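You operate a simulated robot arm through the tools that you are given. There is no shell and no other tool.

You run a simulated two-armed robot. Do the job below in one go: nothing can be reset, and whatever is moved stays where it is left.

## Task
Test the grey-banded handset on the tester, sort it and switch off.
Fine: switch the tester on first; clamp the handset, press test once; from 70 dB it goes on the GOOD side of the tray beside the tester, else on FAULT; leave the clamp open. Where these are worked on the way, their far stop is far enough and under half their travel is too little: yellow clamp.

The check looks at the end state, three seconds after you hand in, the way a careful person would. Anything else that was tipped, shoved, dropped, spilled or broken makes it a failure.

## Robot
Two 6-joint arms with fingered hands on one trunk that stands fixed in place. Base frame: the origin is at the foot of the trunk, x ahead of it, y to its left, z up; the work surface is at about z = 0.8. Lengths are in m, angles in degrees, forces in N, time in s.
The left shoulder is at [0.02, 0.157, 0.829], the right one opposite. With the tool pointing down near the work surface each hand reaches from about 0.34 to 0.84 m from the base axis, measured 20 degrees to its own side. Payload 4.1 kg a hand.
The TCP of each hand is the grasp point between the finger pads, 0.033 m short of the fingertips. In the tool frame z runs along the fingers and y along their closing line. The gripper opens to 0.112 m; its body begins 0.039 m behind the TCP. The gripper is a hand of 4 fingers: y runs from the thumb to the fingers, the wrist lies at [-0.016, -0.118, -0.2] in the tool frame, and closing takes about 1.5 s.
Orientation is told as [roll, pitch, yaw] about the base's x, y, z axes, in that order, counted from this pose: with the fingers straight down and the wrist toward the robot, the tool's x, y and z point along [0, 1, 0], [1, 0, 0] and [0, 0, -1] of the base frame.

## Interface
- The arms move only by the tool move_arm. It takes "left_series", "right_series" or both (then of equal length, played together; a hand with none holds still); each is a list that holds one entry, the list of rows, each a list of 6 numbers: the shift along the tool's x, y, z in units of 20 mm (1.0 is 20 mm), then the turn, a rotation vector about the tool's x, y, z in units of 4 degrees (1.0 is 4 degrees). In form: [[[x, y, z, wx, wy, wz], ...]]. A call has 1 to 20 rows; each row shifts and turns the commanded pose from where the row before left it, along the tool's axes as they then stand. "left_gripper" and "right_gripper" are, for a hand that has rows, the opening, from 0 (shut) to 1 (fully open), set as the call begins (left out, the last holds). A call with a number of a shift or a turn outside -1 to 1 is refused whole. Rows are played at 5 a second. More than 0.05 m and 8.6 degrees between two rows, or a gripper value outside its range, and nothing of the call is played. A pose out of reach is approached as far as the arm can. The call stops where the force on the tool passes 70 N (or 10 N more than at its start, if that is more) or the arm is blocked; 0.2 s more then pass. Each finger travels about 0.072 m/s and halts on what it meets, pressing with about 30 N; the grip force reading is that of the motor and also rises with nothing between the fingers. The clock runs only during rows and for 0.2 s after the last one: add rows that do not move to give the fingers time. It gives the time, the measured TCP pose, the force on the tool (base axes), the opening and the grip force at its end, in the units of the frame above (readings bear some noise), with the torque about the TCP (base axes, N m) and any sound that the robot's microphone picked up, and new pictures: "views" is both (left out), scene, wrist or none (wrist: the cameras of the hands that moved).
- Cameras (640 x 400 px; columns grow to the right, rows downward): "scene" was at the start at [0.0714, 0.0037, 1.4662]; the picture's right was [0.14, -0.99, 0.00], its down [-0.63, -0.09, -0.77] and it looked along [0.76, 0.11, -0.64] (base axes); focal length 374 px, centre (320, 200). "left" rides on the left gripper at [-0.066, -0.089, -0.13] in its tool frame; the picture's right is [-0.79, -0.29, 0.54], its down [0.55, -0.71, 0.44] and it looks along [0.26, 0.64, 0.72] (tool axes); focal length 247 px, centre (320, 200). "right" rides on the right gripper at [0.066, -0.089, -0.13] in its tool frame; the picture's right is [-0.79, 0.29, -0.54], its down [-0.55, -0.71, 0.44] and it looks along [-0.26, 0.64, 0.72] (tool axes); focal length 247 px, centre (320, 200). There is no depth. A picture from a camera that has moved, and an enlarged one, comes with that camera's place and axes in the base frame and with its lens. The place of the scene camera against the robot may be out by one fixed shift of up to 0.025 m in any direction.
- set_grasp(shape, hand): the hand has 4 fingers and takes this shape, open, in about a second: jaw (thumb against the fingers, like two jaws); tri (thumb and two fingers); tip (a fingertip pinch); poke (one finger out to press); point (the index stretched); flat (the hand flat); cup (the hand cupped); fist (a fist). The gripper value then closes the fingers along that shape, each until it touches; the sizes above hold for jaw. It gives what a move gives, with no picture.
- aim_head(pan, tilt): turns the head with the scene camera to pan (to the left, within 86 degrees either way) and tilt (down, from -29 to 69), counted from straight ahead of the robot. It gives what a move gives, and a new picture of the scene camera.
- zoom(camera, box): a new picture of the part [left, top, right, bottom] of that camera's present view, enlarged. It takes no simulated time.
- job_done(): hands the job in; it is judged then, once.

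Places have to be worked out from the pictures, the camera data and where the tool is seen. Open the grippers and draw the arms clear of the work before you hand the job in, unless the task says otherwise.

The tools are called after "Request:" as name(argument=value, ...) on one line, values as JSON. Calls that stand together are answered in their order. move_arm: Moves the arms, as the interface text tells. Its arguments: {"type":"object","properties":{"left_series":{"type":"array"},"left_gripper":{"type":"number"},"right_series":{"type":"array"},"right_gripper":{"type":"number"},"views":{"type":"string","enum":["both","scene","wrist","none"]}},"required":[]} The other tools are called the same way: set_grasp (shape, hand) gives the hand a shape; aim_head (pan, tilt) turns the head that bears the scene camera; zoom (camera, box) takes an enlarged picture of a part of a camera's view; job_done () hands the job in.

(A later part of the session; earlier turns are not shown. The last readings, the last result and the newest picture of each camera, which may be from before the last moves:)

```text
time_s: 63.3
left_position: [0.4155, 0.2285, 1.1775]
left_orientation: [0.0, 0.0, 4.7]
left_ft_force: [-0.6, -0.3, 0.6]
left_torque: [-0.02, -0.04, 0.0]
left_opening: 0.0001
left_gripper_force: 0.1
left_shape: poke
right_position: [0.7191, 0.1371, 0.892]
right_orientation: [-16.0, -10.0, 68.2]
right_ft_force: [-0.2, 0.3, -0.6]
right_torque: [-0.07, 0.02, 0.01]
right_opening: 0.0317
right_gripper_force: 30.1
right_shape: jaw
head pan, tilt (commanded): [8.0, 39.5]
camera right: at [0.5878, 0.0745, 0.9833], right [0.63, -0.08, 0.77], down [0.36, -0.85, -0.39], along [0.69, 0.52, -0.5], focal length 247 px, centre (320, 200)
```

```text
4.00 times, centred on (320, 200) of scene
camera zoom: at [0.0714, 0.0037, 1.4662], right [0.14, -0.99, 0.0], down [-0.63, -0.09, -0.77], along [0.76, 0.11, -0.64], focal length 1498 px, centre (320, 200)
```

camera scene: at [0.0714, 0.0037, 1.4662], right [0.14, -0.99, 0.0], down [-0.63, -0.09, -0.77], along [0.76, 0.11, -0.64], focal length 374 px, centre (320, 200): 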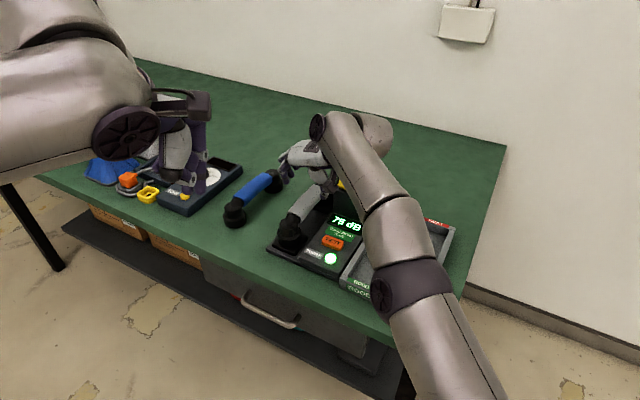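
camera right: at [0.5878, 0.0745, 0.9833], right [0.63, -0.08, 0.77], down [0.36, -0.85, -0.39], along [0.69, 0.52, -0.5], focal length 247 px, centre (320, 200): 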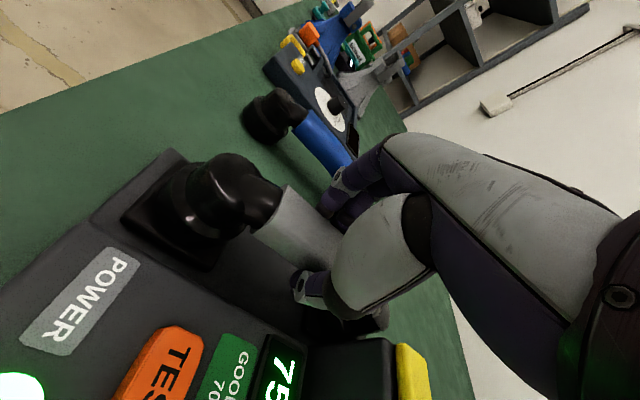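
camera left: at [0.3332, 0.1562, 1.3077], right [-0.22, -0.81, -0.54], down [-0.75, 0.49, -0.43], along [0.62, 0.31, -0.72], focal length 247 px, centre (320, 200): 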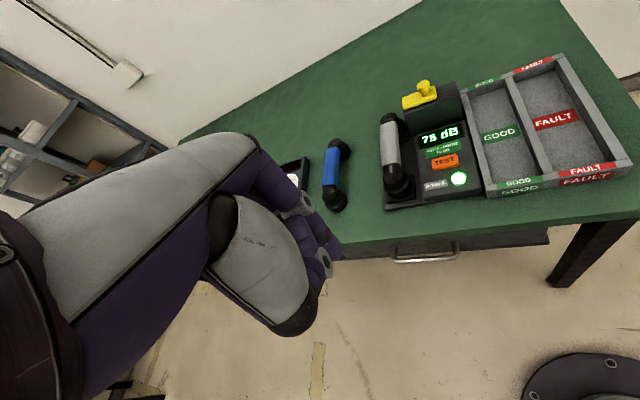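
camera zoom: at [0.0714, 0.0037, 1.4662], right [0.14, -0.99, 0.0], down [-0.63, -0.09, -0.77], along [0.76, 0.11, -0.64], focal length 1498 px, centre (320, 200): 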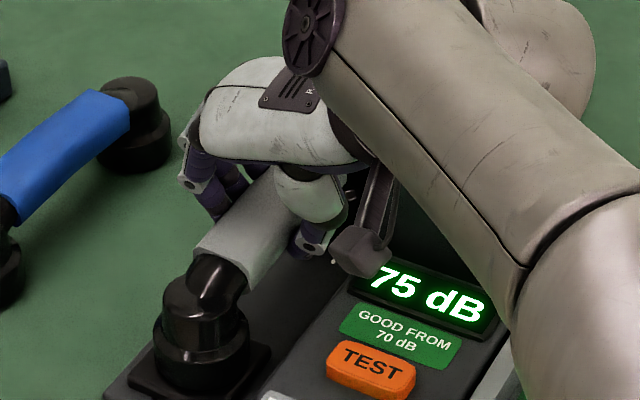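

Firm grip: opening 32 mm, 30 N. I lift straight up 32 mm and check that the handset comes along.

Request:
move_arm(right_series=[[[-0.137, 0.088, -0.473, 0, 0, 0], [-0.137, 0.088, -0.473, 0, 0, 0], [-0.137, 0.088, -0.473, 0, 0, 0], [0, 0, 0, 0, 0, 0]]], views="wrist")

Request:
zoom(camera="left", box=[350, 60, 510, 220])

Request:
zoom(camera="scene", box=[250, 140, 470, 320])

```text
time_s: 64.3
left_position: [0.4163, 0.228, 1.177]
left_orientation: [0.1, 0.1, 4.8]
left_ft_force: [-0.2, -0.3, -0.6]
left_torque: [-0.03, -0.02, -0.01]
left_opening: 0.0
left_gripper_force: 0.1
left_shape: poke
right_position: [0.7196, 0.1374, 0.9242]
right_orientation: [-16.0, -10.0, 68.3]
right_ft_force: [-0.5, -0.3, -2.8]
right_torque: [-0.04, 0.02, 0.0]
right_opening: 0.0316
right_gripper_force: 29.7
right_shape: jaw
head pan, tilt (commanded): [8.0, 39.5]
camera right: at [0.5883, 0.0753, 1.0142], right [0.63, -0.08, 0.77], down [0.36, -0.85, -0.39], along [0.69, 0.52, -0.5], focal length 247 px, centre (320, 200)
```

right: 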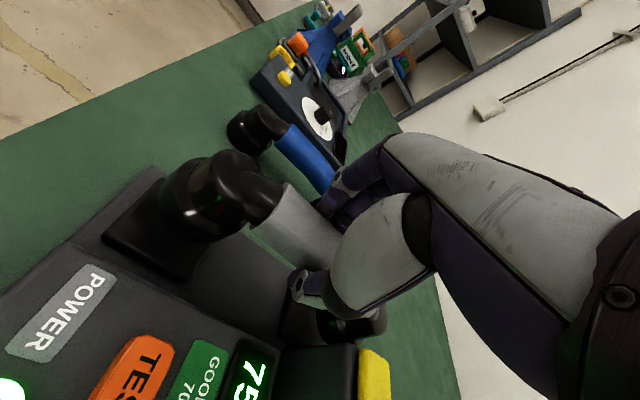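

```text
2.50 times, centred on (430, 140) of left
camera zoom: at [0.3334, 0.1561, 1.3076], right [-0.22, -0.81, -0.54], down [-0.75, 0.49, -0.44], along [0.62, 0.31, -0.72], focal length 617 px, centre (45, 350)
```

zoom: 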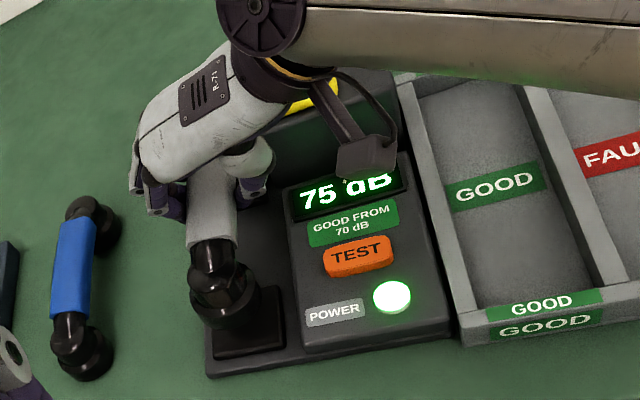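

```text
2.22 times, centred on (360, 230) of scene
camera zoom: at [0.0715, 0.0037, 1.4662], right [0.14, -0.99, 0.0], down [-0.63, -0.09, -0.77], along [0.76, 0.11, -0.64], focal length 832 px, centre (231, 133)
```

zoom: 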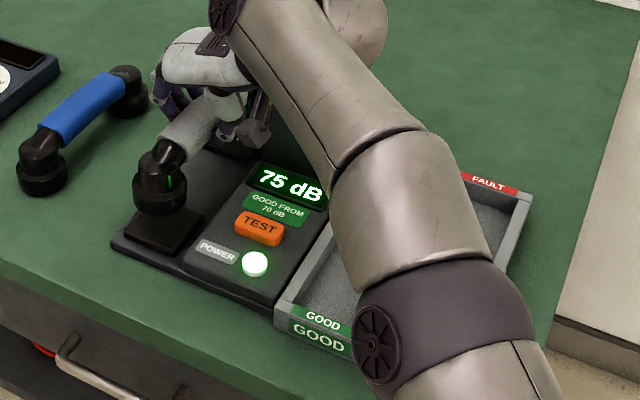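

The handset is lifted (about 0.28 kg) and hangs level. Before moving right it must pass in front of the clamp housing, so I first draw it back 70 mm toward the robot along its axis and raise it to z 0.975.

Request:
move_arm(right_series=[[[0.67, 0.11, -0.834, 0, 0, 0], [0.67, 0.11, -0.834, 0, 0, 0], [0.67, 0.11, -0.834, 0, 0, 0], [0.67, 0.11, -0.834, 0, 0, 0], [0, 0, 0, 0, 0, 0]]], views="both")

Request:
zoom(camera="left", box=[340, 60, 540, 220])

```text
time_s: 65.5
left_position: [0.4166, 0.2268, 1.1764]
left_orientation: [0.0, -0.1, 4.8]
left_ft_force: [-0.5, 0.0, -0.5]
left_torque: [0.03, 0.0, 0.04]
left_opening: 0.0001
left_gripper_force: 0.0
left_shape: poke
right_position: [0.6538, 0.1634, 0.975]
right_orientation: [-16.0, -10.1, 68.1]
right_ft_force: [-0.4, 1.2, -2.7]
right_torque: [0.0, 0.03, -0.04]
right_opening: 0.0316
right_gripper_force: 29.3
right_shape: jaw
head pan, tilt (commanded): [8.0, 39.5]
camera scene: at [0.0715, 0.0037, 1.4662], right [0.14, -0.99, 0.0], down [-0.63, -0.09, -0.77], along [0.76, 0.11, -0.64], focal length 374 px, centre (320, 200)
camera right: at [0.5226, 0.1012, 1.0651], right [0.63, -0.08, 0.77], down [0.36, -0.85, -0.39], along [0.69, 0.52, -0.5], focal length 247 px, centre (320, 200)
```

scene: 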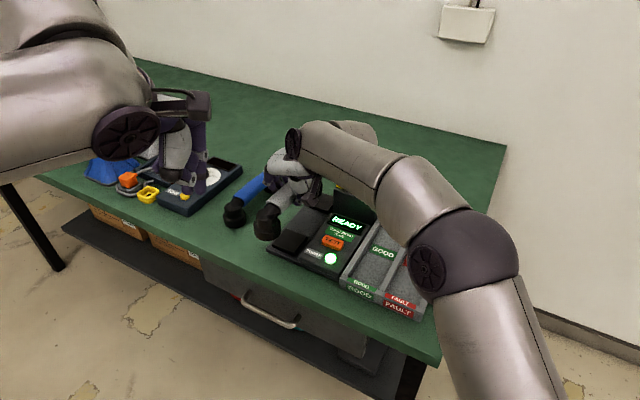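
right: 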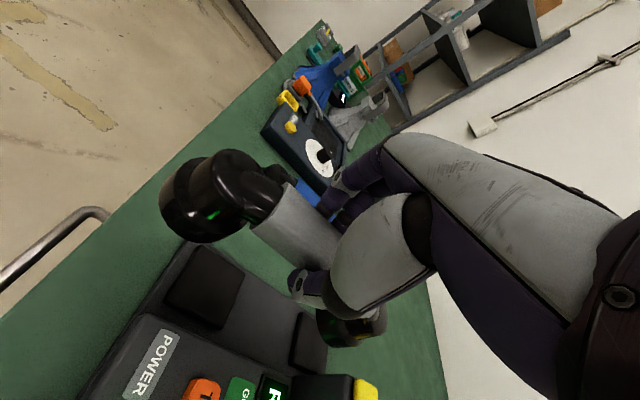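

```text
2.50 times, centred on (440, 140) of left
camera zoom: at [0.3335, 0.1561, 1.3076], right [-0.22, -0.81, -0.54], down [-0.75, 0.49, -0.44], along [0.62, 0.31, -0.72], focal length 617 px, centre (20, 350)
```

zoom: 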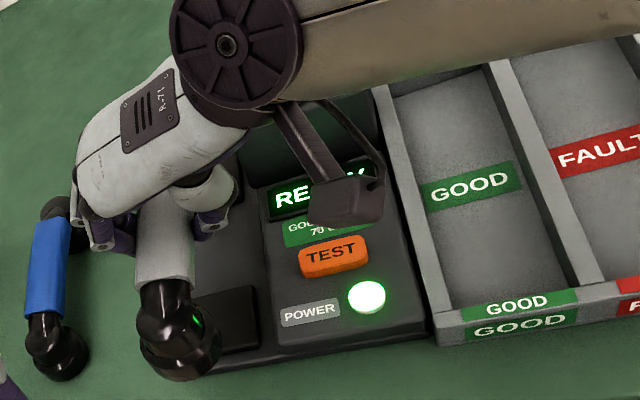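

The handset hangs clear in front of the housing; the display shows READY again. I move it 195 mm to the right over the tray's GOOD side.

Request:
move_arm(right_series=[[[-0.043, -0.873, -0.1495, 0, 0, 0], [-0.043, -0.873, -0.1495, 0, 0, 0], [-0.043, -0.873, -0.1495, 0, 0, 0], [-0.043, -0.873, -0.1495, 0, 0, 0], [-0.043, -0.873, -0.1495, 0, 0, 0], [-0.043, -0.873, -0.1495, 0, 0, 0], [-0.043, -0.873, -0.1495, 0, 0, 0], [-0.043, -0.873, -0.1495, 0, 0, 0], [-0.043, -0.873, -0.1495, 0, 0, 0], [-0.043, -0.873, -0.1495, 0, 0, 0], [-0.043, -0.873, -0.1495, 0, 0, 0], [0, 0, 0, 0, 0, 0]]], views="both")

Request:
zoom(camera="left", box=[400, 60, 640, 240])

```text
time_s: 68.1
left_position: [0.4157, 0.2286, 1.1771]
left_orientation: [-0.1, 0.0, 4.7]
left_ft_force: [0.3, -0.1, 0.0]
left_torque: [-0.01, -0.03, -0.01]
left_opening: 0.0
left_gripper_force: 0.0
left_shape: poke
right_position: [0.5842, -0.0186, 0.9744]
right_orientation: [-16.0, -10.0, 68.4]
right_ft_force: [-0.2, -0.1, -2.8]
right_torque: [0.01, 0.06, -0.02]
right_opening: 0.0317
right_gripper_force: 30.0
right_shape: jaw
head pan, tilt (commanded): [8.0, 39.5]
camera scene: at [0.0715, 0.0038, 1.4662], right [0.14, -0.99, 0.0], down [-0.63, -0.09, -0.77], along [0.76, 0.11, -0.64], focal length 374 px, centre (320, 200)
camera right: at [0.4521, -0.0807, 1.0655], right [0.63, -0.08, 0.77], down [0.36, -0.85, -0.39], along [0.69, 0.52, -0.5], focal length 247 px, centre (320, 200)
```

scene: 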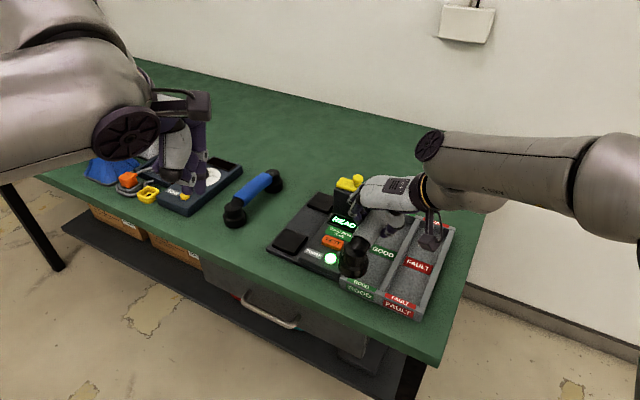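
right: 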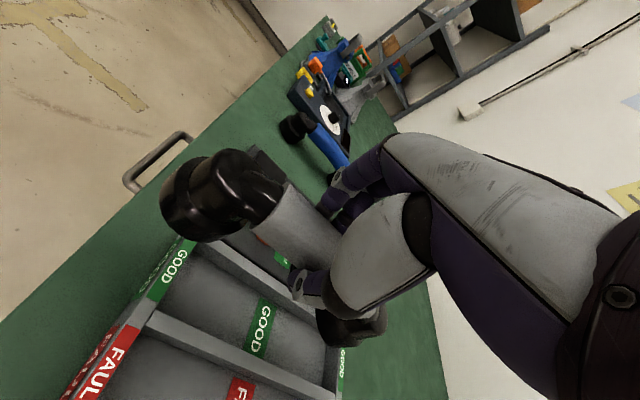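

```text
2.22 times, centred on (520, 150) of left
camera zoom: at [0.3334, 0.1562, 1.3076], right [-0.22, -0.81, -0.54], down [-0.75, 0.49, -0.44], along [0.62, 0.31, -0.72], focal length 549 px, centre (-124, 311)
```

zoom: 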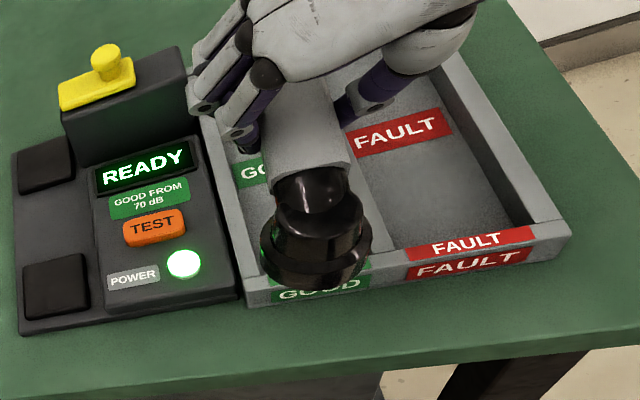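

The handset is over the GOOD lane, still too near the robot. I move it 71 mm forward along the lane and lower it to just above the walls for a check.

Request:
move_arm(right_series=[[[-0.857, 0, 0.2475, 0, 0, 0], [-0.857, 0, 0.2475, 0, 0, 0], [-0.857, 0, 0.2475, 0, 0, 0], [-0.857, 0, 0.2475, 0, 0, 0], [0.228, -0.146, 0.788, 0, 0, 0], [0.228, -0.146, 0.788, 0, 0, 0], [0, 0, 0, 0, 0, 0]]], views="both")

Request:
zoom(camera="left", box=[400, 40, 600, 200])

Request:
zoom(camera="scene", box=[320, 160, 480, 320])

Request:
zoom(camera="right", box=[140, 120, 420, 400])

```text
time_s: 69.7
left_position: [0.4167, 0.2283, 1.1763]
left_orientation: [-0.1, 0.0, 4.7]
left_ft_force: [-0.4, -0.2, -1.2]
left_torque: [-0.04, 0.0, 0.02]
left_opening: 0.0
left_gripper_force: 0.2
left_shape: poke
right_position: [0.6475, -0.0444, 0.94]
right_orientation: [-16.0, -10.0, 68.4]
right_ft_force: [0.9, 0.1, -3.2]
right_torque: [0.02, 0.05, 0.0]
right_opening: 0.0316
right_gripper_force: 29.8
right_shape: jaw
head pan, tilt (commanded): [8.0, 39.5]
camera scene: at [0.0714, 0.0037, 1.4662], right [0.14, -0.99, 0.0], down [-0.63, -0.09, -0.77], along [0.76, 0.11, -0.64], focal length 374 px, centre (320, 200)
camera right: at [0.5163, -0.1071, 1.0312], right [0.63, -0.08, 0.77], down [0.36, -0.85, -0.39], along [0.69, 0.52, -0.5], focal length 247 px, centre (320, 200)
```

scene: 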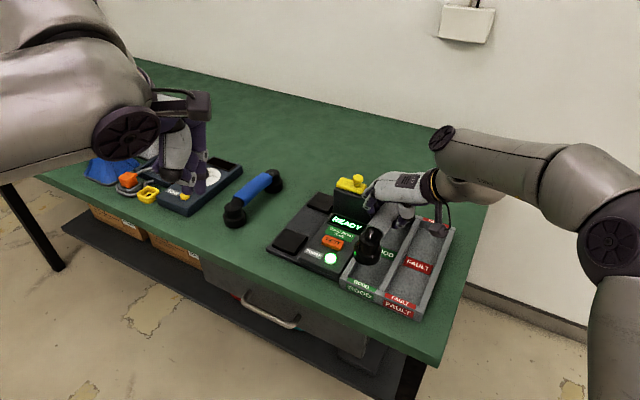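
right: 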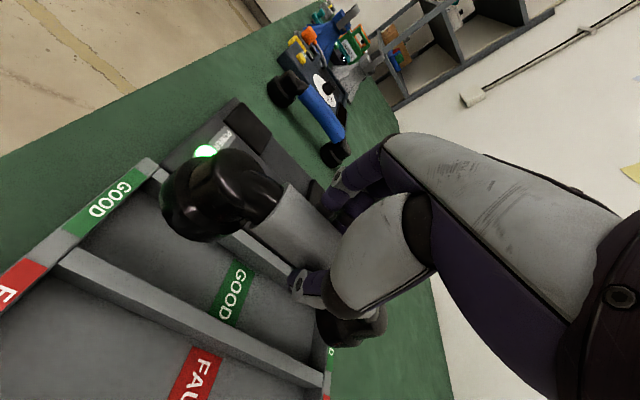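

```text
2.50 times, centred on (500, 120) of left
camera zoom: at [0.3334, 0.1561, 1.3076], right [-0.22, -0.81, -0.54], down [-0.75, 0.49, -0.44], along [0.62, 0.31, -0.72], focal length 617 px, centre (-130, 400)
```

zoom: 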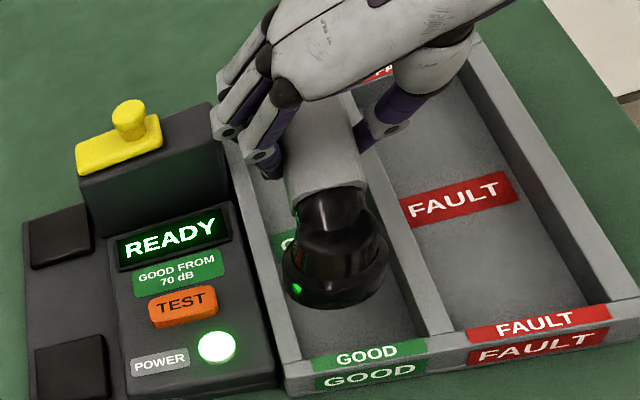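

```text
2.50 times, centred on (400, 240) of scene
camera zoom: at [0.0714, 0.0037, 1.4662], right [0.14, -0.99, 0.0], down [-0.63, -0.09, -0.77], along [0.76, 0.11, -0.64], focal length 936 px, centre (120, 100)
```

zoom: 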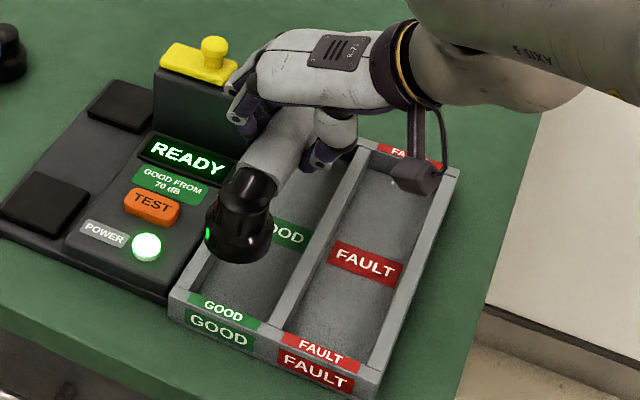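

```text
1.43 times, centred on (280, 260) of right
camera zoom: at [0.5163, -0.1071, 1.0312], right [0.63, -0.08, 0.77], down [0.36, -0.85, -0.39], along [0.69, 0.52, -0.5], focal length 353 px, centre (377, 114)
```

zoom: 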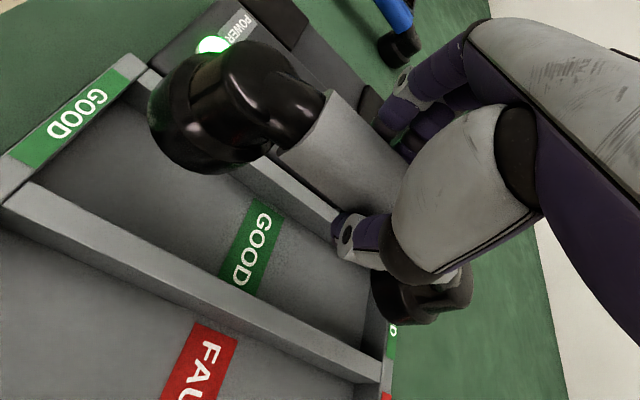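

The handset hangs over the GOOD lane; I zoom in to check side clearance of the caps against the lane walls before lowering into it.

Request:
zoom(camera="left", box=[470, 100, 590, 200])

Request:
zoom(camera="scene", box=[335, 220, 415, 300])

Request:
zoom(camera="right", box=[140, 130, 260, 290])

```text
4.00 times, centred on (530, 150) of left
camera zoom: at [0.3334, 0.1561, 1.3076], right [-0.22, -0.81, -0.54], down [-0.75, 0.49, -0.44], along [0.62, 0.31, -0.72], focal length 988 px, centre (-520, 400)
```

zoom: 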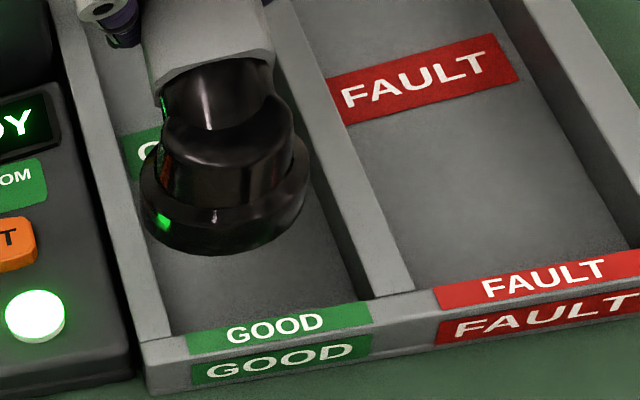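

```text
5.00 times, centred on (375, 260) of scene
camera zoom: at [0.0714, 0.0037, 1.4662], right [0.14, -0.99, 0.0], down [-0.63, -0.09, -0.77], along [0.76, 0.11, -0.64], focal length 1873 px, centre (45, -100)
```

zoom: 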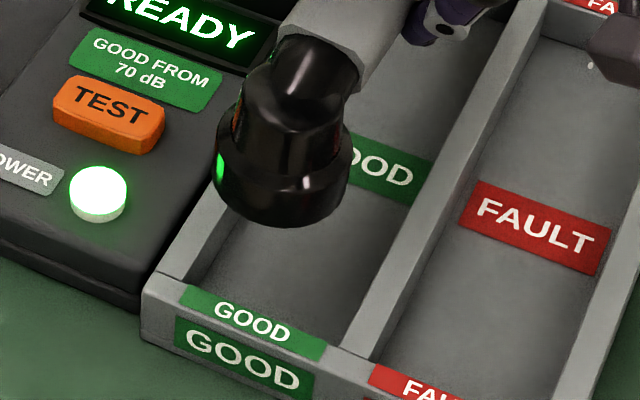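

```text
2.50 times, centred on (200, 210) of right
camera zoom: at [0.5163, -0.1071, 1.0312], right [0.63, -0.08, 0.77], down [0.36, -0.85, -0.39], along [0.69, 0.52, -0.5], focal length 617 px, centre (620, 175)
```

zoom: 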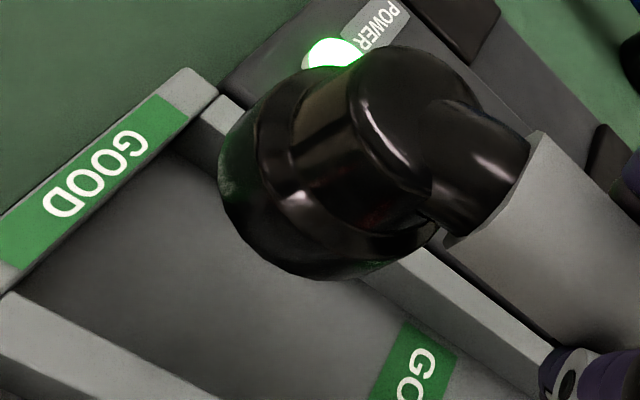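

Measured against the lane (centre l ≈ 0.199, inner width ≈ 69 mm), the 56 mm cap sits about 7 mm too far left. I shift right 7.5 mm and lower 20 mm, staying above the walls, then recheck.

Request:
move_arm(right_series=[[[-0.02, -0.37, -0.065, 0, 0, 0], [0.137, -0.088, 0.473, 0, 0, 0], [0.137, -0.088, 0.473, 0, 0, 0], [0, 0, 0, 0, 0, 0]]], views="none")

Request:
zoom(camera="left", box=[470, 80, 590, 200])

Request:
zoom(camera="scene", box=[335, 200, 435, 300])

Request:
zoom(camera="right", box=[140, 130, 400, 390])

```text
time_s: 70.7
left_position: [0.4173, 0.2281, 1.1776]
left_orientation: [-0.1, 0.0, 4.7]
left_ft_force: [-0.1, -0.2, -0.1]
left_torque: [-0.03, -0.02, 0.0]
left_opening: 0.0
left_gripper_force: 0.0
left_shape: poke
right_position: [0.6461, -0.0529, 0.9198]
right_orientation: [-16.0, -10.0, 68.4]
right_ft_force: [-1.0, 0.1, -1.6]
right_torque: [-0.03, 0.01, 0.05]
right_opening: 0.0314
right_gripper_force: 30.0
right_shape: jaw
head pan, tilt (commanded): [8.0, 39.5]
```

```text
3.33 times, centred on (530, 140) of left
camera zoom: at [0.3334, 0.1561, 1.3076], right [-0.22, -0.81, -0.54], down [-0.75, 0.49, -0.44], along [0.62, 0.31, -0.72], focal length 823 px, centre (-380, 400)
```

zoom: 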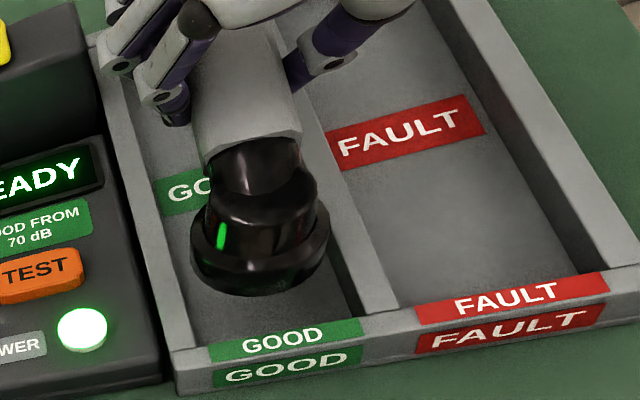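

```text
4.00 times, centred on (385, 250) of scene
camera zoom: at [0.0714, 0.0037, 1.4662], right [0.14, -0.99, 0.0], down [-0.63, -0.09, -0.77], along [0.76, 0.11, -0.64], focal length 1498 px, centre (60, 0)
```

zoom: 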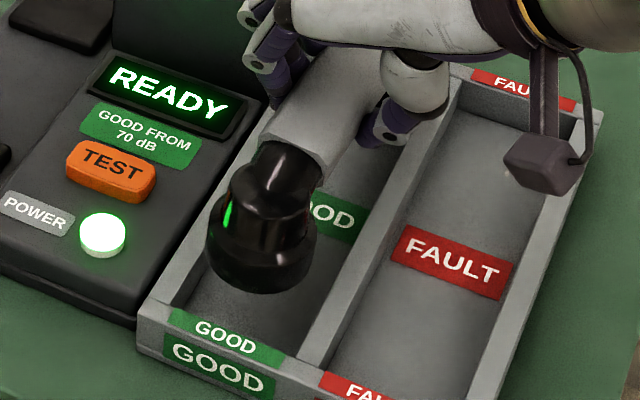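

```text
1.54 times, centred on (270, 260) of right
camera zoom: at [0.5135, -0.1147, 1.0113], right [0.63, -0.08, 0.77], down [0.36, -0.85, -0.39], along [0.69, 0.52, -0.5], focal length 380 px, centre (397, 108)
```

zoom: 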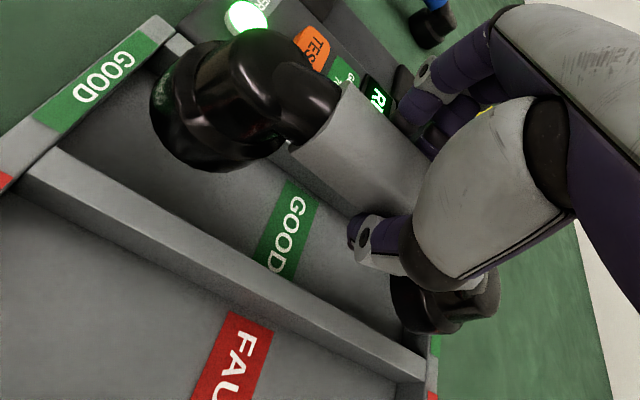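

Left and head cameras differ by a few mm on centring, so I take closer right-hand zooms, where lane walls and cap are both near, before lowering further.

Request:
zoom(camera="right", box=[140, 120, 300, 280])

Request:
zoom(camera="right", box=[240, 200, 400, 360])

Request:
zoom(camera="scene", box=[350, 225, 410, 300])

Request:
zoom(camera="left", box=[480, 100, 560, 190])

```text
2.50 times, centred on (220, 200) of right
camera zoom: at [0.5135, -0.1147, 1.0113], right [0.63, -0.08, 0.77], down [0.36, -0.85, -0.39], along [0.69, 0.52, -0.5], focal length 617 px, centre (570, 200)
```

zoom: 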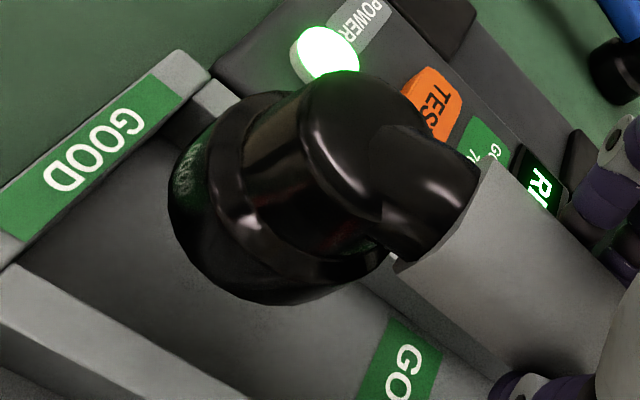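

```text
2.50 times, centred on (320, 280) of right
camera zoom: at [0.5135, -0.1147, 1.0113], right [0.63, -0.08, 0.77], down [0.36, -0.85, -0.39], along [0.69, 0.52, -0.5], focal length 617 px, centre (320, 0)
```

zoom: 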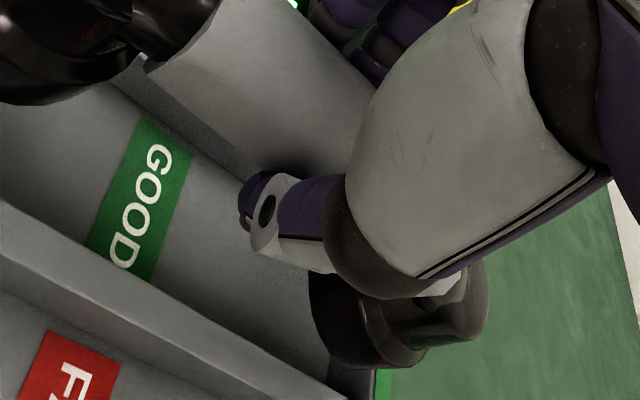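

```text
5.33 times, centred on (380, 262) of scene
camera zoom: at [0.0714, 0.0037, 1.4662], right [0.14, -0.99, 0.0], down [-0.63, -0.09, -0.77], along [0.76, 0.11, -0.64], focal length 1998 px, centre (0, -133)
```

zoom: 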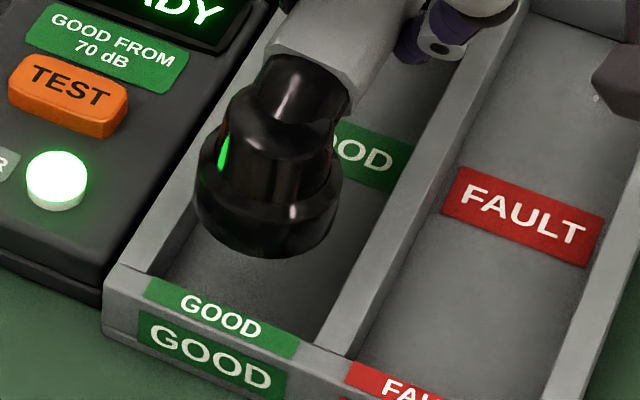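

```text
4.44 times, centred on (520, 145) of left
camera zoom: at [0.3334, 0.1561, 1.3076], right [-0.22, -0.81, -0.54], down [-0.75, 0.49, -0.44], along [0.62, 0.31, -0.72], focal length 1098 px, centre (-569, 444)
```

zoom: 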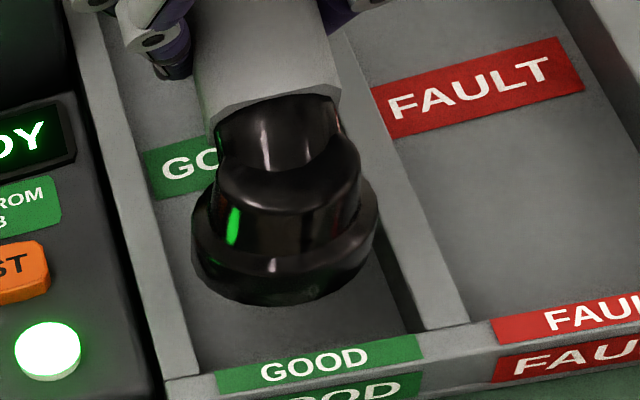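

Estimates place the cap within about 2–3 mm of the lane's middle (margin about 6 mm). I lower another 13 mm so the cap bottoms are just at wall height and look again.

Request:
move_arm(right_series=[[[0.088, -0.057, 0.307, 0, 0, 0], [0.088, -0.057, 0.307, 0, 0, 0], [0, 0, 0, 0, 0, 0]]], views="none")

Request:
zoom(camera="scene", box=[350, 225, 410, 300])

Request:
zoom(camera="left", box=[480, 100, 560, 190])

Request:
zoom(camera="right", box=[140, 120, 300, 280])

Request:
zoom(camera="right", box=[260, 230, 380, 390])

```text
time_s: 71.5
left_position: [0.4165, 0.2276, 1.1776]
left_orientation: [-0.1, 0.0, 4.8]
left_ft_force: [0.6, -0.1, 0.0]
left_torque: [0.01, 0.04, -0.03]
left_opening: 0.0
left_gripper_force: 0.0
left_shape: poke
right_position: [0.6452, -0.0512, 0.9073]
right_orientation: [-16.0, -9.9, 68.2]
right_ft_force: [0.1, -0.7, -2.2]
right_torque: [-0.01, 0.06, 0.01]
right_opening: 0.0315
right_gripper_force: 29.7
right_shape: jaw
head pan, tilt (commanded): [8.0, 39.5]
```

```text
5.33 times, centred on (380, 262) of scene
camera zoom: at [0.0715, 0.0037, 1.4662], right [0.14, -0.99, 0.0], down [-0.63, -0.09, -0.77], along [0.76, 0.11, -0.64], focal length 1998 px, centre (0, -133)
```

zoom: 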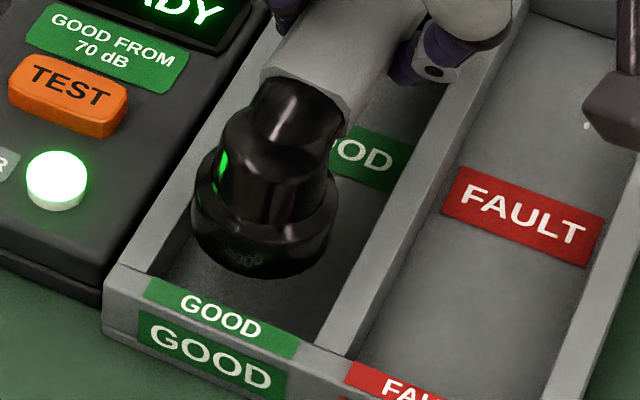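

```text
4.44 times, centred on (520, 145) of left
camera zoom: at [0.3334, 0.1561, 1.3076], right [-0.22, -0.81, -0.54], down [-0.75, 0.49, -0.44], along [0.62, 0.31, -0.72], focal length 1098 px, centre (-569, 444)
```

zoom: 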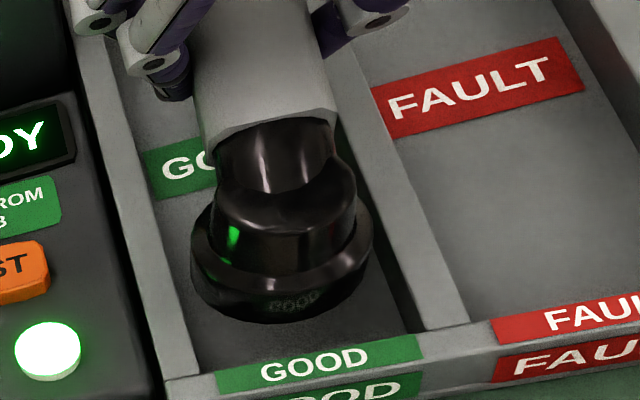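

```text
2.50 times, centred on (220, 200) of right
camera zoom: at [0.5138, -0.1142, 0.9987], right [0.63, -0.08, 0.77], down [0.36, -0.85, -0.39], along [0.69, 0.52, -0.5], focal length 617 px, centre (570, 200)
```

zoom: 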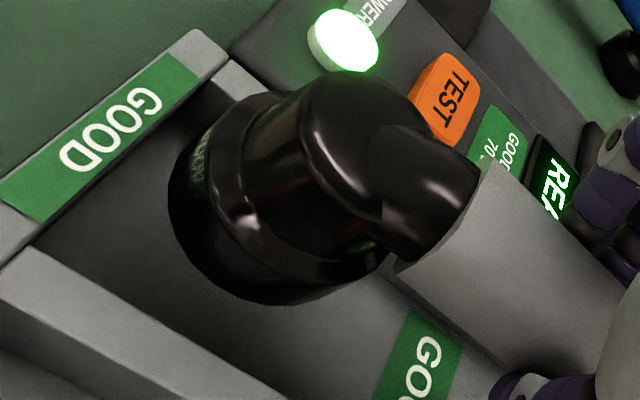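

```text
2.50 times, centred on (320, 310) of right
camera zoom: at [0.5138, -0.1142, 0.9987], right [0.63, -0.08, 0.77], down [0.36, -0.85, -0.39], along [0.69, 0.52, -0.5], focal length 617 px, centre (320, -75)
```

zoom: 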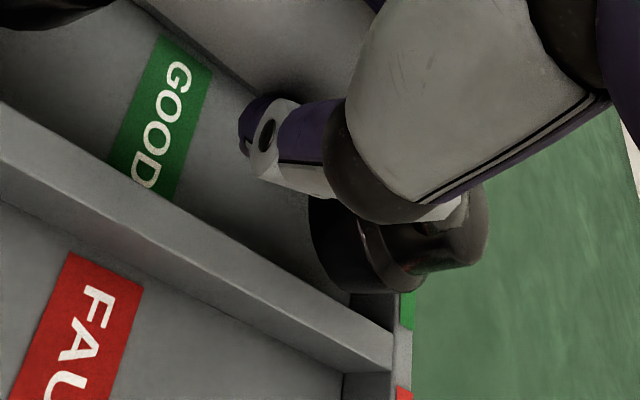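

I zoom in still closer on the cap's left and right sides to judge the gaps to the lane walls.

Request:
zoom(camera="scene", box=[358, 240, 398, 290])

Request:
zoom(camera="left", box=[490, 130, 550, 190])

Request:
zoom(camera="right", box=[300, 280, 380, 380])

Request:
zoom(camera="right", box=[160, 130, 260, 270])

```text
8.00 times, centred on (378, 265) of scene
camera zoom: at [0.0715, 0.0037, 1.4662], right [0.14, -0.99, 0.0], down [-0.63, -0.09, -0.77], along [0.76, 0.11, -0.64], focal length 2996 px, centre (-144, -320)
```

zoom: 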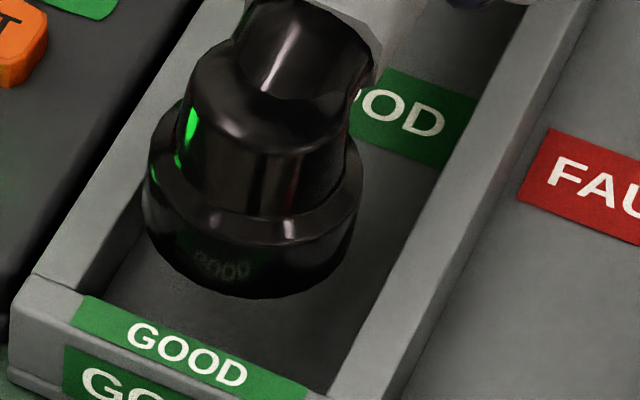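

```text
6.67 times, centred on (520, 160) of left
camera zoom: at [0.3334, 0.1561, 1.3076], right [-0.22, -0.81, -0.54], down [-0.75, 0.49, -0.44], along [0.62, 0.31, -0.72], focal length 1646 px, centre (-1013, 467)
```

zoom: 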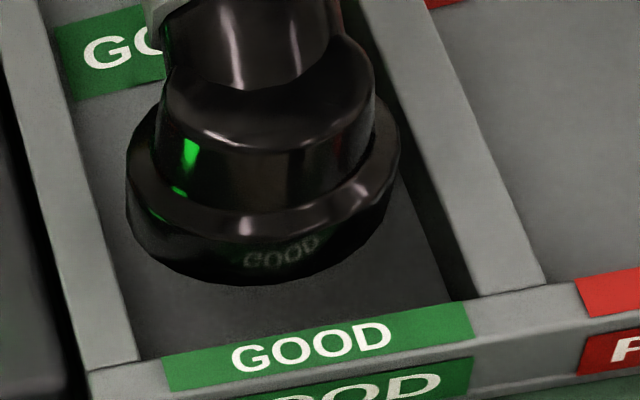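

```text
4.00 times, centred on (340, 330) of right
camera zoom: at [0.5138, -0.1142, 0.9987], right [0.63, -0.08, 0.77], down [0.36, -0.85, -0.39], along [0.69, 0.52, -0.5], focal length 988 px, centre (240, -320)
```

zoom: 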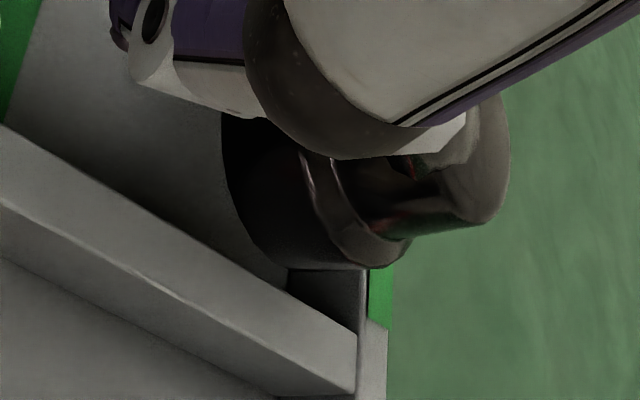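

```text
2.86 times, centred on (210, 200) of right
camera zoom: at [0.5138, -0.1142, 0.9987], right [0.63, -0.08, 0.77], down [0.36, -0.85, -0.39], along [0.69, 0.52, -0.5], focal length 706 px, centre (634, 200)
```

zoom: 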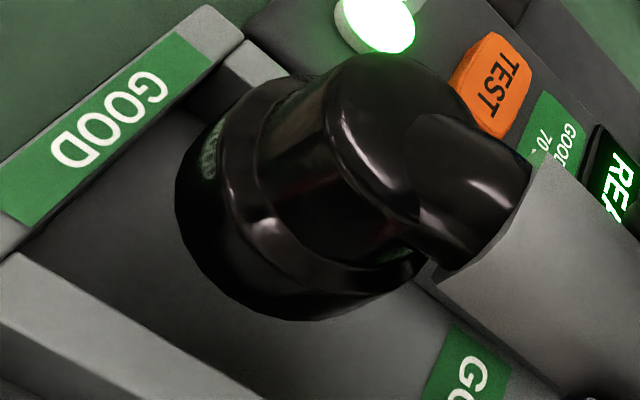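

The front cap sits a little left and the rear cap a little right of the lane's middle, so the handset is turned a few degrees clockwise in the hand. I take one more zoom of the band to measure the angle.

Request:
zoom(camera="left", box=[490, 80, 560, 170])

Request:
zoom(camera="scene", box=[360, 190, 430, 280])

```text
4.44 times, centred on (525, 125) of left
camera zoom: at [0.3334, 0.1561, 1.3076], right [-0.22, -0.81, -0.54], down [-0.75, 0.49, -0.44], along [0.62, 0.31, -0.72], focal length 1098 px, centre (-591, 533)
```

zoom: 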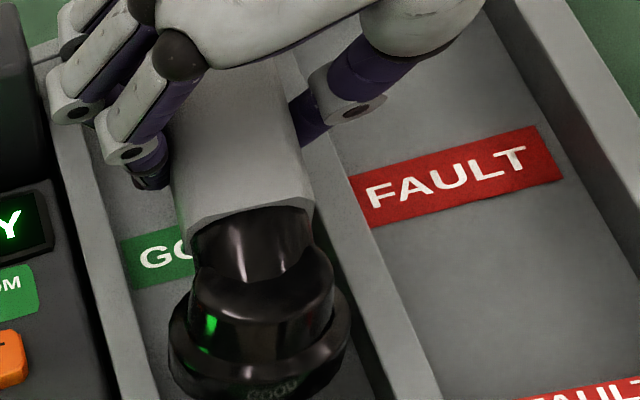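

```text
4.44 times, centred on (395, 235) of scene
camera zoom: at [0.0715, 0.0037, 1.4662], right [0.14, -0.99, 0.0], down [-0.63, -0.09, -0.77], along [0.76, 0.11, -0.64], focal length 1665 px, centre (-13, 44)
```

zoom: 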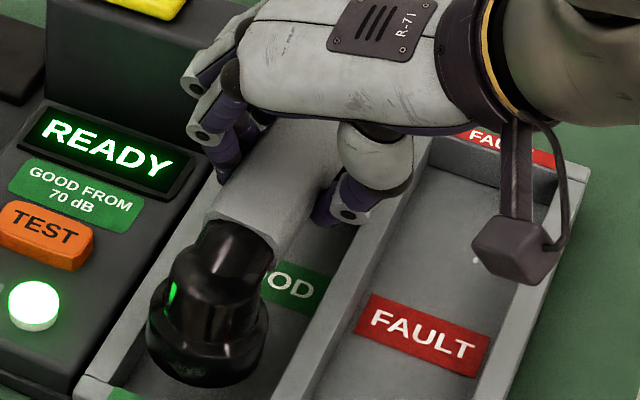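

The handset is turned about 4° clockwise relative to the lane. I rotate the hand 4.3° counter-clockwise about the vertical and recheck both caps.

Request:
move_arm(right_series=[[[0, 0, 0, -0.147, 0.094, -0.51], [0, 0, 0, -0.147, 0.094, -0.51], [0, 0, 0, 0, 0, 0]]], views="none")

Request:
zoom(camera="scene", box=[358, 240, 398, 290])

Request:
zoom(camera="left", box=[490, 130, 550, 190])

Request:
zoom(camera="right", box=[280, 260, 380, 380])

Request:
zoom(camera="left", box=[490, 80, 560, 170])

```text
time_s: 72.3
left_position: [0.4169, 0.2282, 1.1767]
left_orientation: [0.0, 0.1, 4.8]
left_ft_force: [-0.1, 0.2, -0.2]
left_torque: [0.04, -0.03, -0.02]
left_opening: 0.0
left_gripper_force: 0.0
left_shape: poke
right_position: [0.6453, -0.0516, 0.9087]
right_orientation: [-16.0, -10.0, 72.6]
right_ft_force: [0.0, -0.5, -2.2]
right_torque: [-0.03, 0.04, 0.03]
right_opening: 0.0316
right_gripper_force: 29.9
right_shape: jaw
head pan, tilt (commanded): [8.0, 39.5]
```

```text
8.00 times, centred on (378, 265) of scene
camera zoom: at [0.0715, 0.0037, 1.4662], right [0.14, -0.99, 0.0], down [-0.63, -0.09, -0.77], along [0.76, 0.11, -0.64], focal length 2996 px, centre (-144, -320)
```

zoom: 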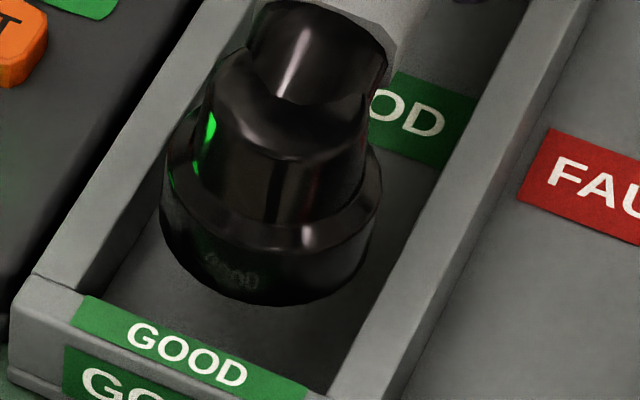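

```text
6.67 times, centred on (520, 160) of left
camera zoom: at [0.3334, 0.1561, 1.3076], right [-0.22, -0.81, -0.54], down [-0.75, 0.49, -0.44], along [0.62, 0.31, -0.72], focal length 1646 px, centre (-1013, 467)
```

zoom: 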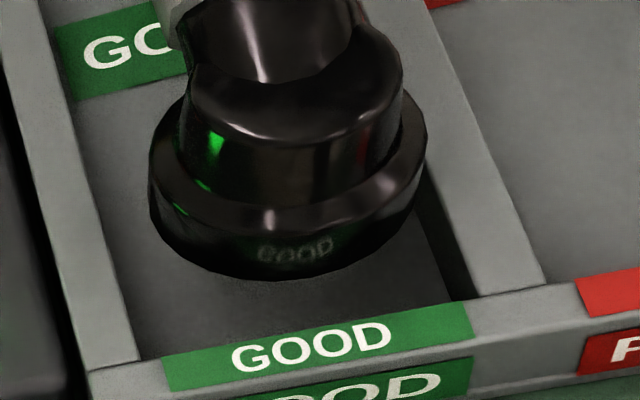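

```text
3.33 times, centred on (330, 320) of right
camera zoom: at [0.5192, -0.124, 0.999], right [0.63, -0.04, 0.77], down [0.43, -0.82, -0.39], along [0.65, 0.57, -0.5], focal length 823 px, centre (287, -200)
```

zoom: 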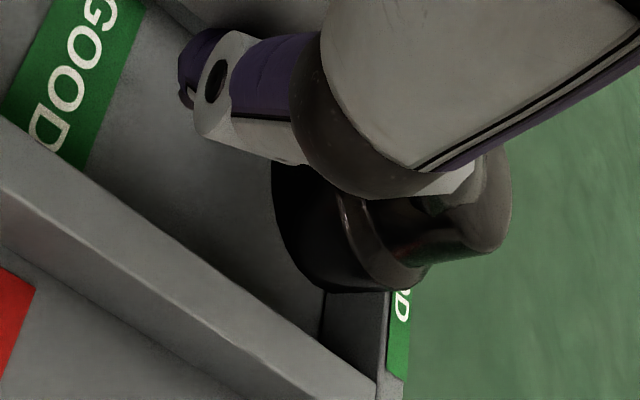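

```text
4.44 times, centred on (525, 125) of left
camera zoom: at [0.3334, 0.1561, 1.3076], right [-0.22, -0.81, -0.54], down [-0.75, 0.49, -0.44], along [0.62, 0.31, -0.72], focal length 1098 px, centre (-591, 533)
```

zoom: 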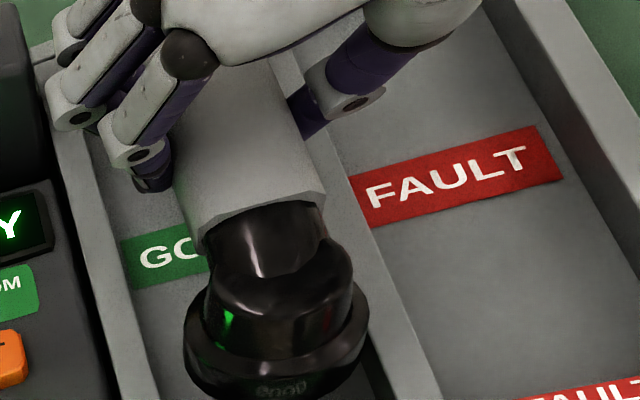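

Both caps are now parallel to the lane, about 3 mm right of the middle. I shift 3 mm left and lower 20 mm so that the cap bottoms enter the lane.

Request:
move_arm(right_series=[[[0, 0.15, 0.027, 0, 0, 0], [0.1365, -0.0877, 0.473, 0, 0, 0], [0.1365, -0.0877, 0.473, 0, 0, 0], [0, 0, 0, 0, 0, 0]]], views="none")

Request:
zoom(camera="scene", box=[350, 190, 430, 290])

Request:
zoom(camera="left", box=[480, 80, 570, 190])

Request:
zoom(camera="right", box=[280, 260, 380, 380])

```text
time_s: 73.3
left_position: [0.4165, 0.2271, 1.1779]
left_orientation: [-0.1, 0.0, 4.9]
left_ft_force: [1.6, 0.0, 0.5]
left_torque: [0.01, 0.01, -0.01]
left_opening: 0.0001
left_gripper_force: 0.1
left_shape: poke
right_position: [0.6473, -0.0503, 0.8885]
right_orientation: [-16.0, -10.0, 72.6]
right_ft_force: [-0.5, 0.5, -2.1]
right_torque: [0.0, 0.01, -0.02]
right_opening: 0.0316
right_gripper_force: 29.5
right_shape: jaw
head pan, tilt (commanded): [8.0, 39.5]
```

```text
4.00 times, centred on (390, 240) of scene
camera zoom: at [0.0714, 0.0037, 1.4662], right [0.14, -0.99, 0.0], down [-0.63, -0.09, -0.77], along [0.76, 0.11, -0.64], focal length 1498 px, centre (40, 40)
```

zoom: 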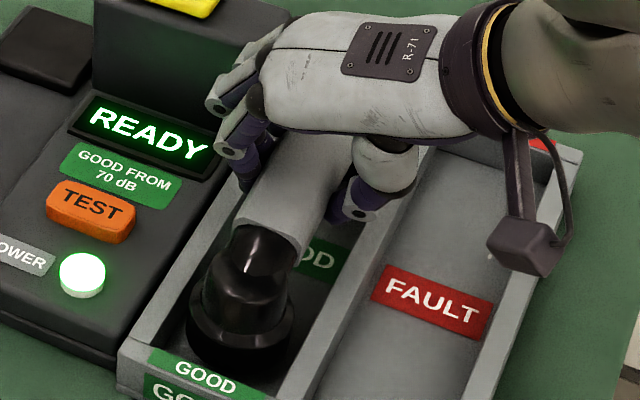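

```text
3.64 times, centred on (525, 135) of left
camera zoom: at [0.3334, 0.1561, 1.3076], right [-0.22, -0.81, -0.54], down [-0.75, 0.49, -0.44], along [0.62, 0.31, -0.72], focal length 898 px, centre (-426, 436)
```

zoom: 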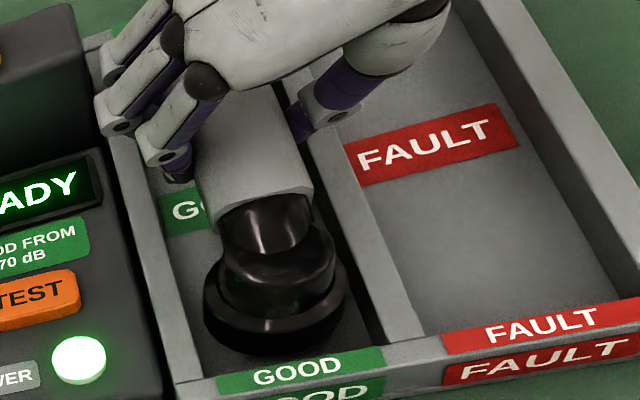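

```text
3.33 times, centred on (330, 320) of right
camera zoom: at [0.5209, -0.1218, 0.9789], right [0.63, -0.04, 0.77], down [0.43, -0.82, -0.39], along [0.65, 0.57, -0.5], focal length 823 px, centre (287, -200)
```

zoom: 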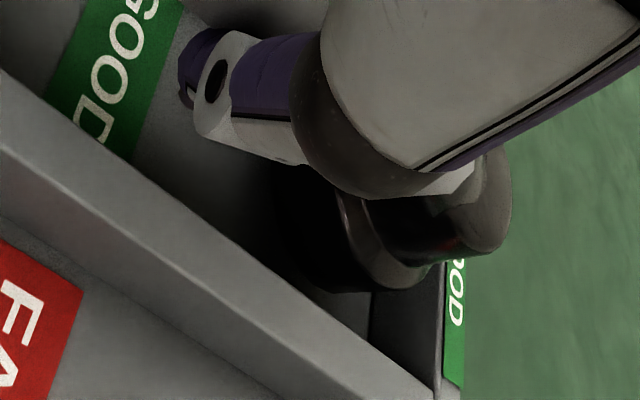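

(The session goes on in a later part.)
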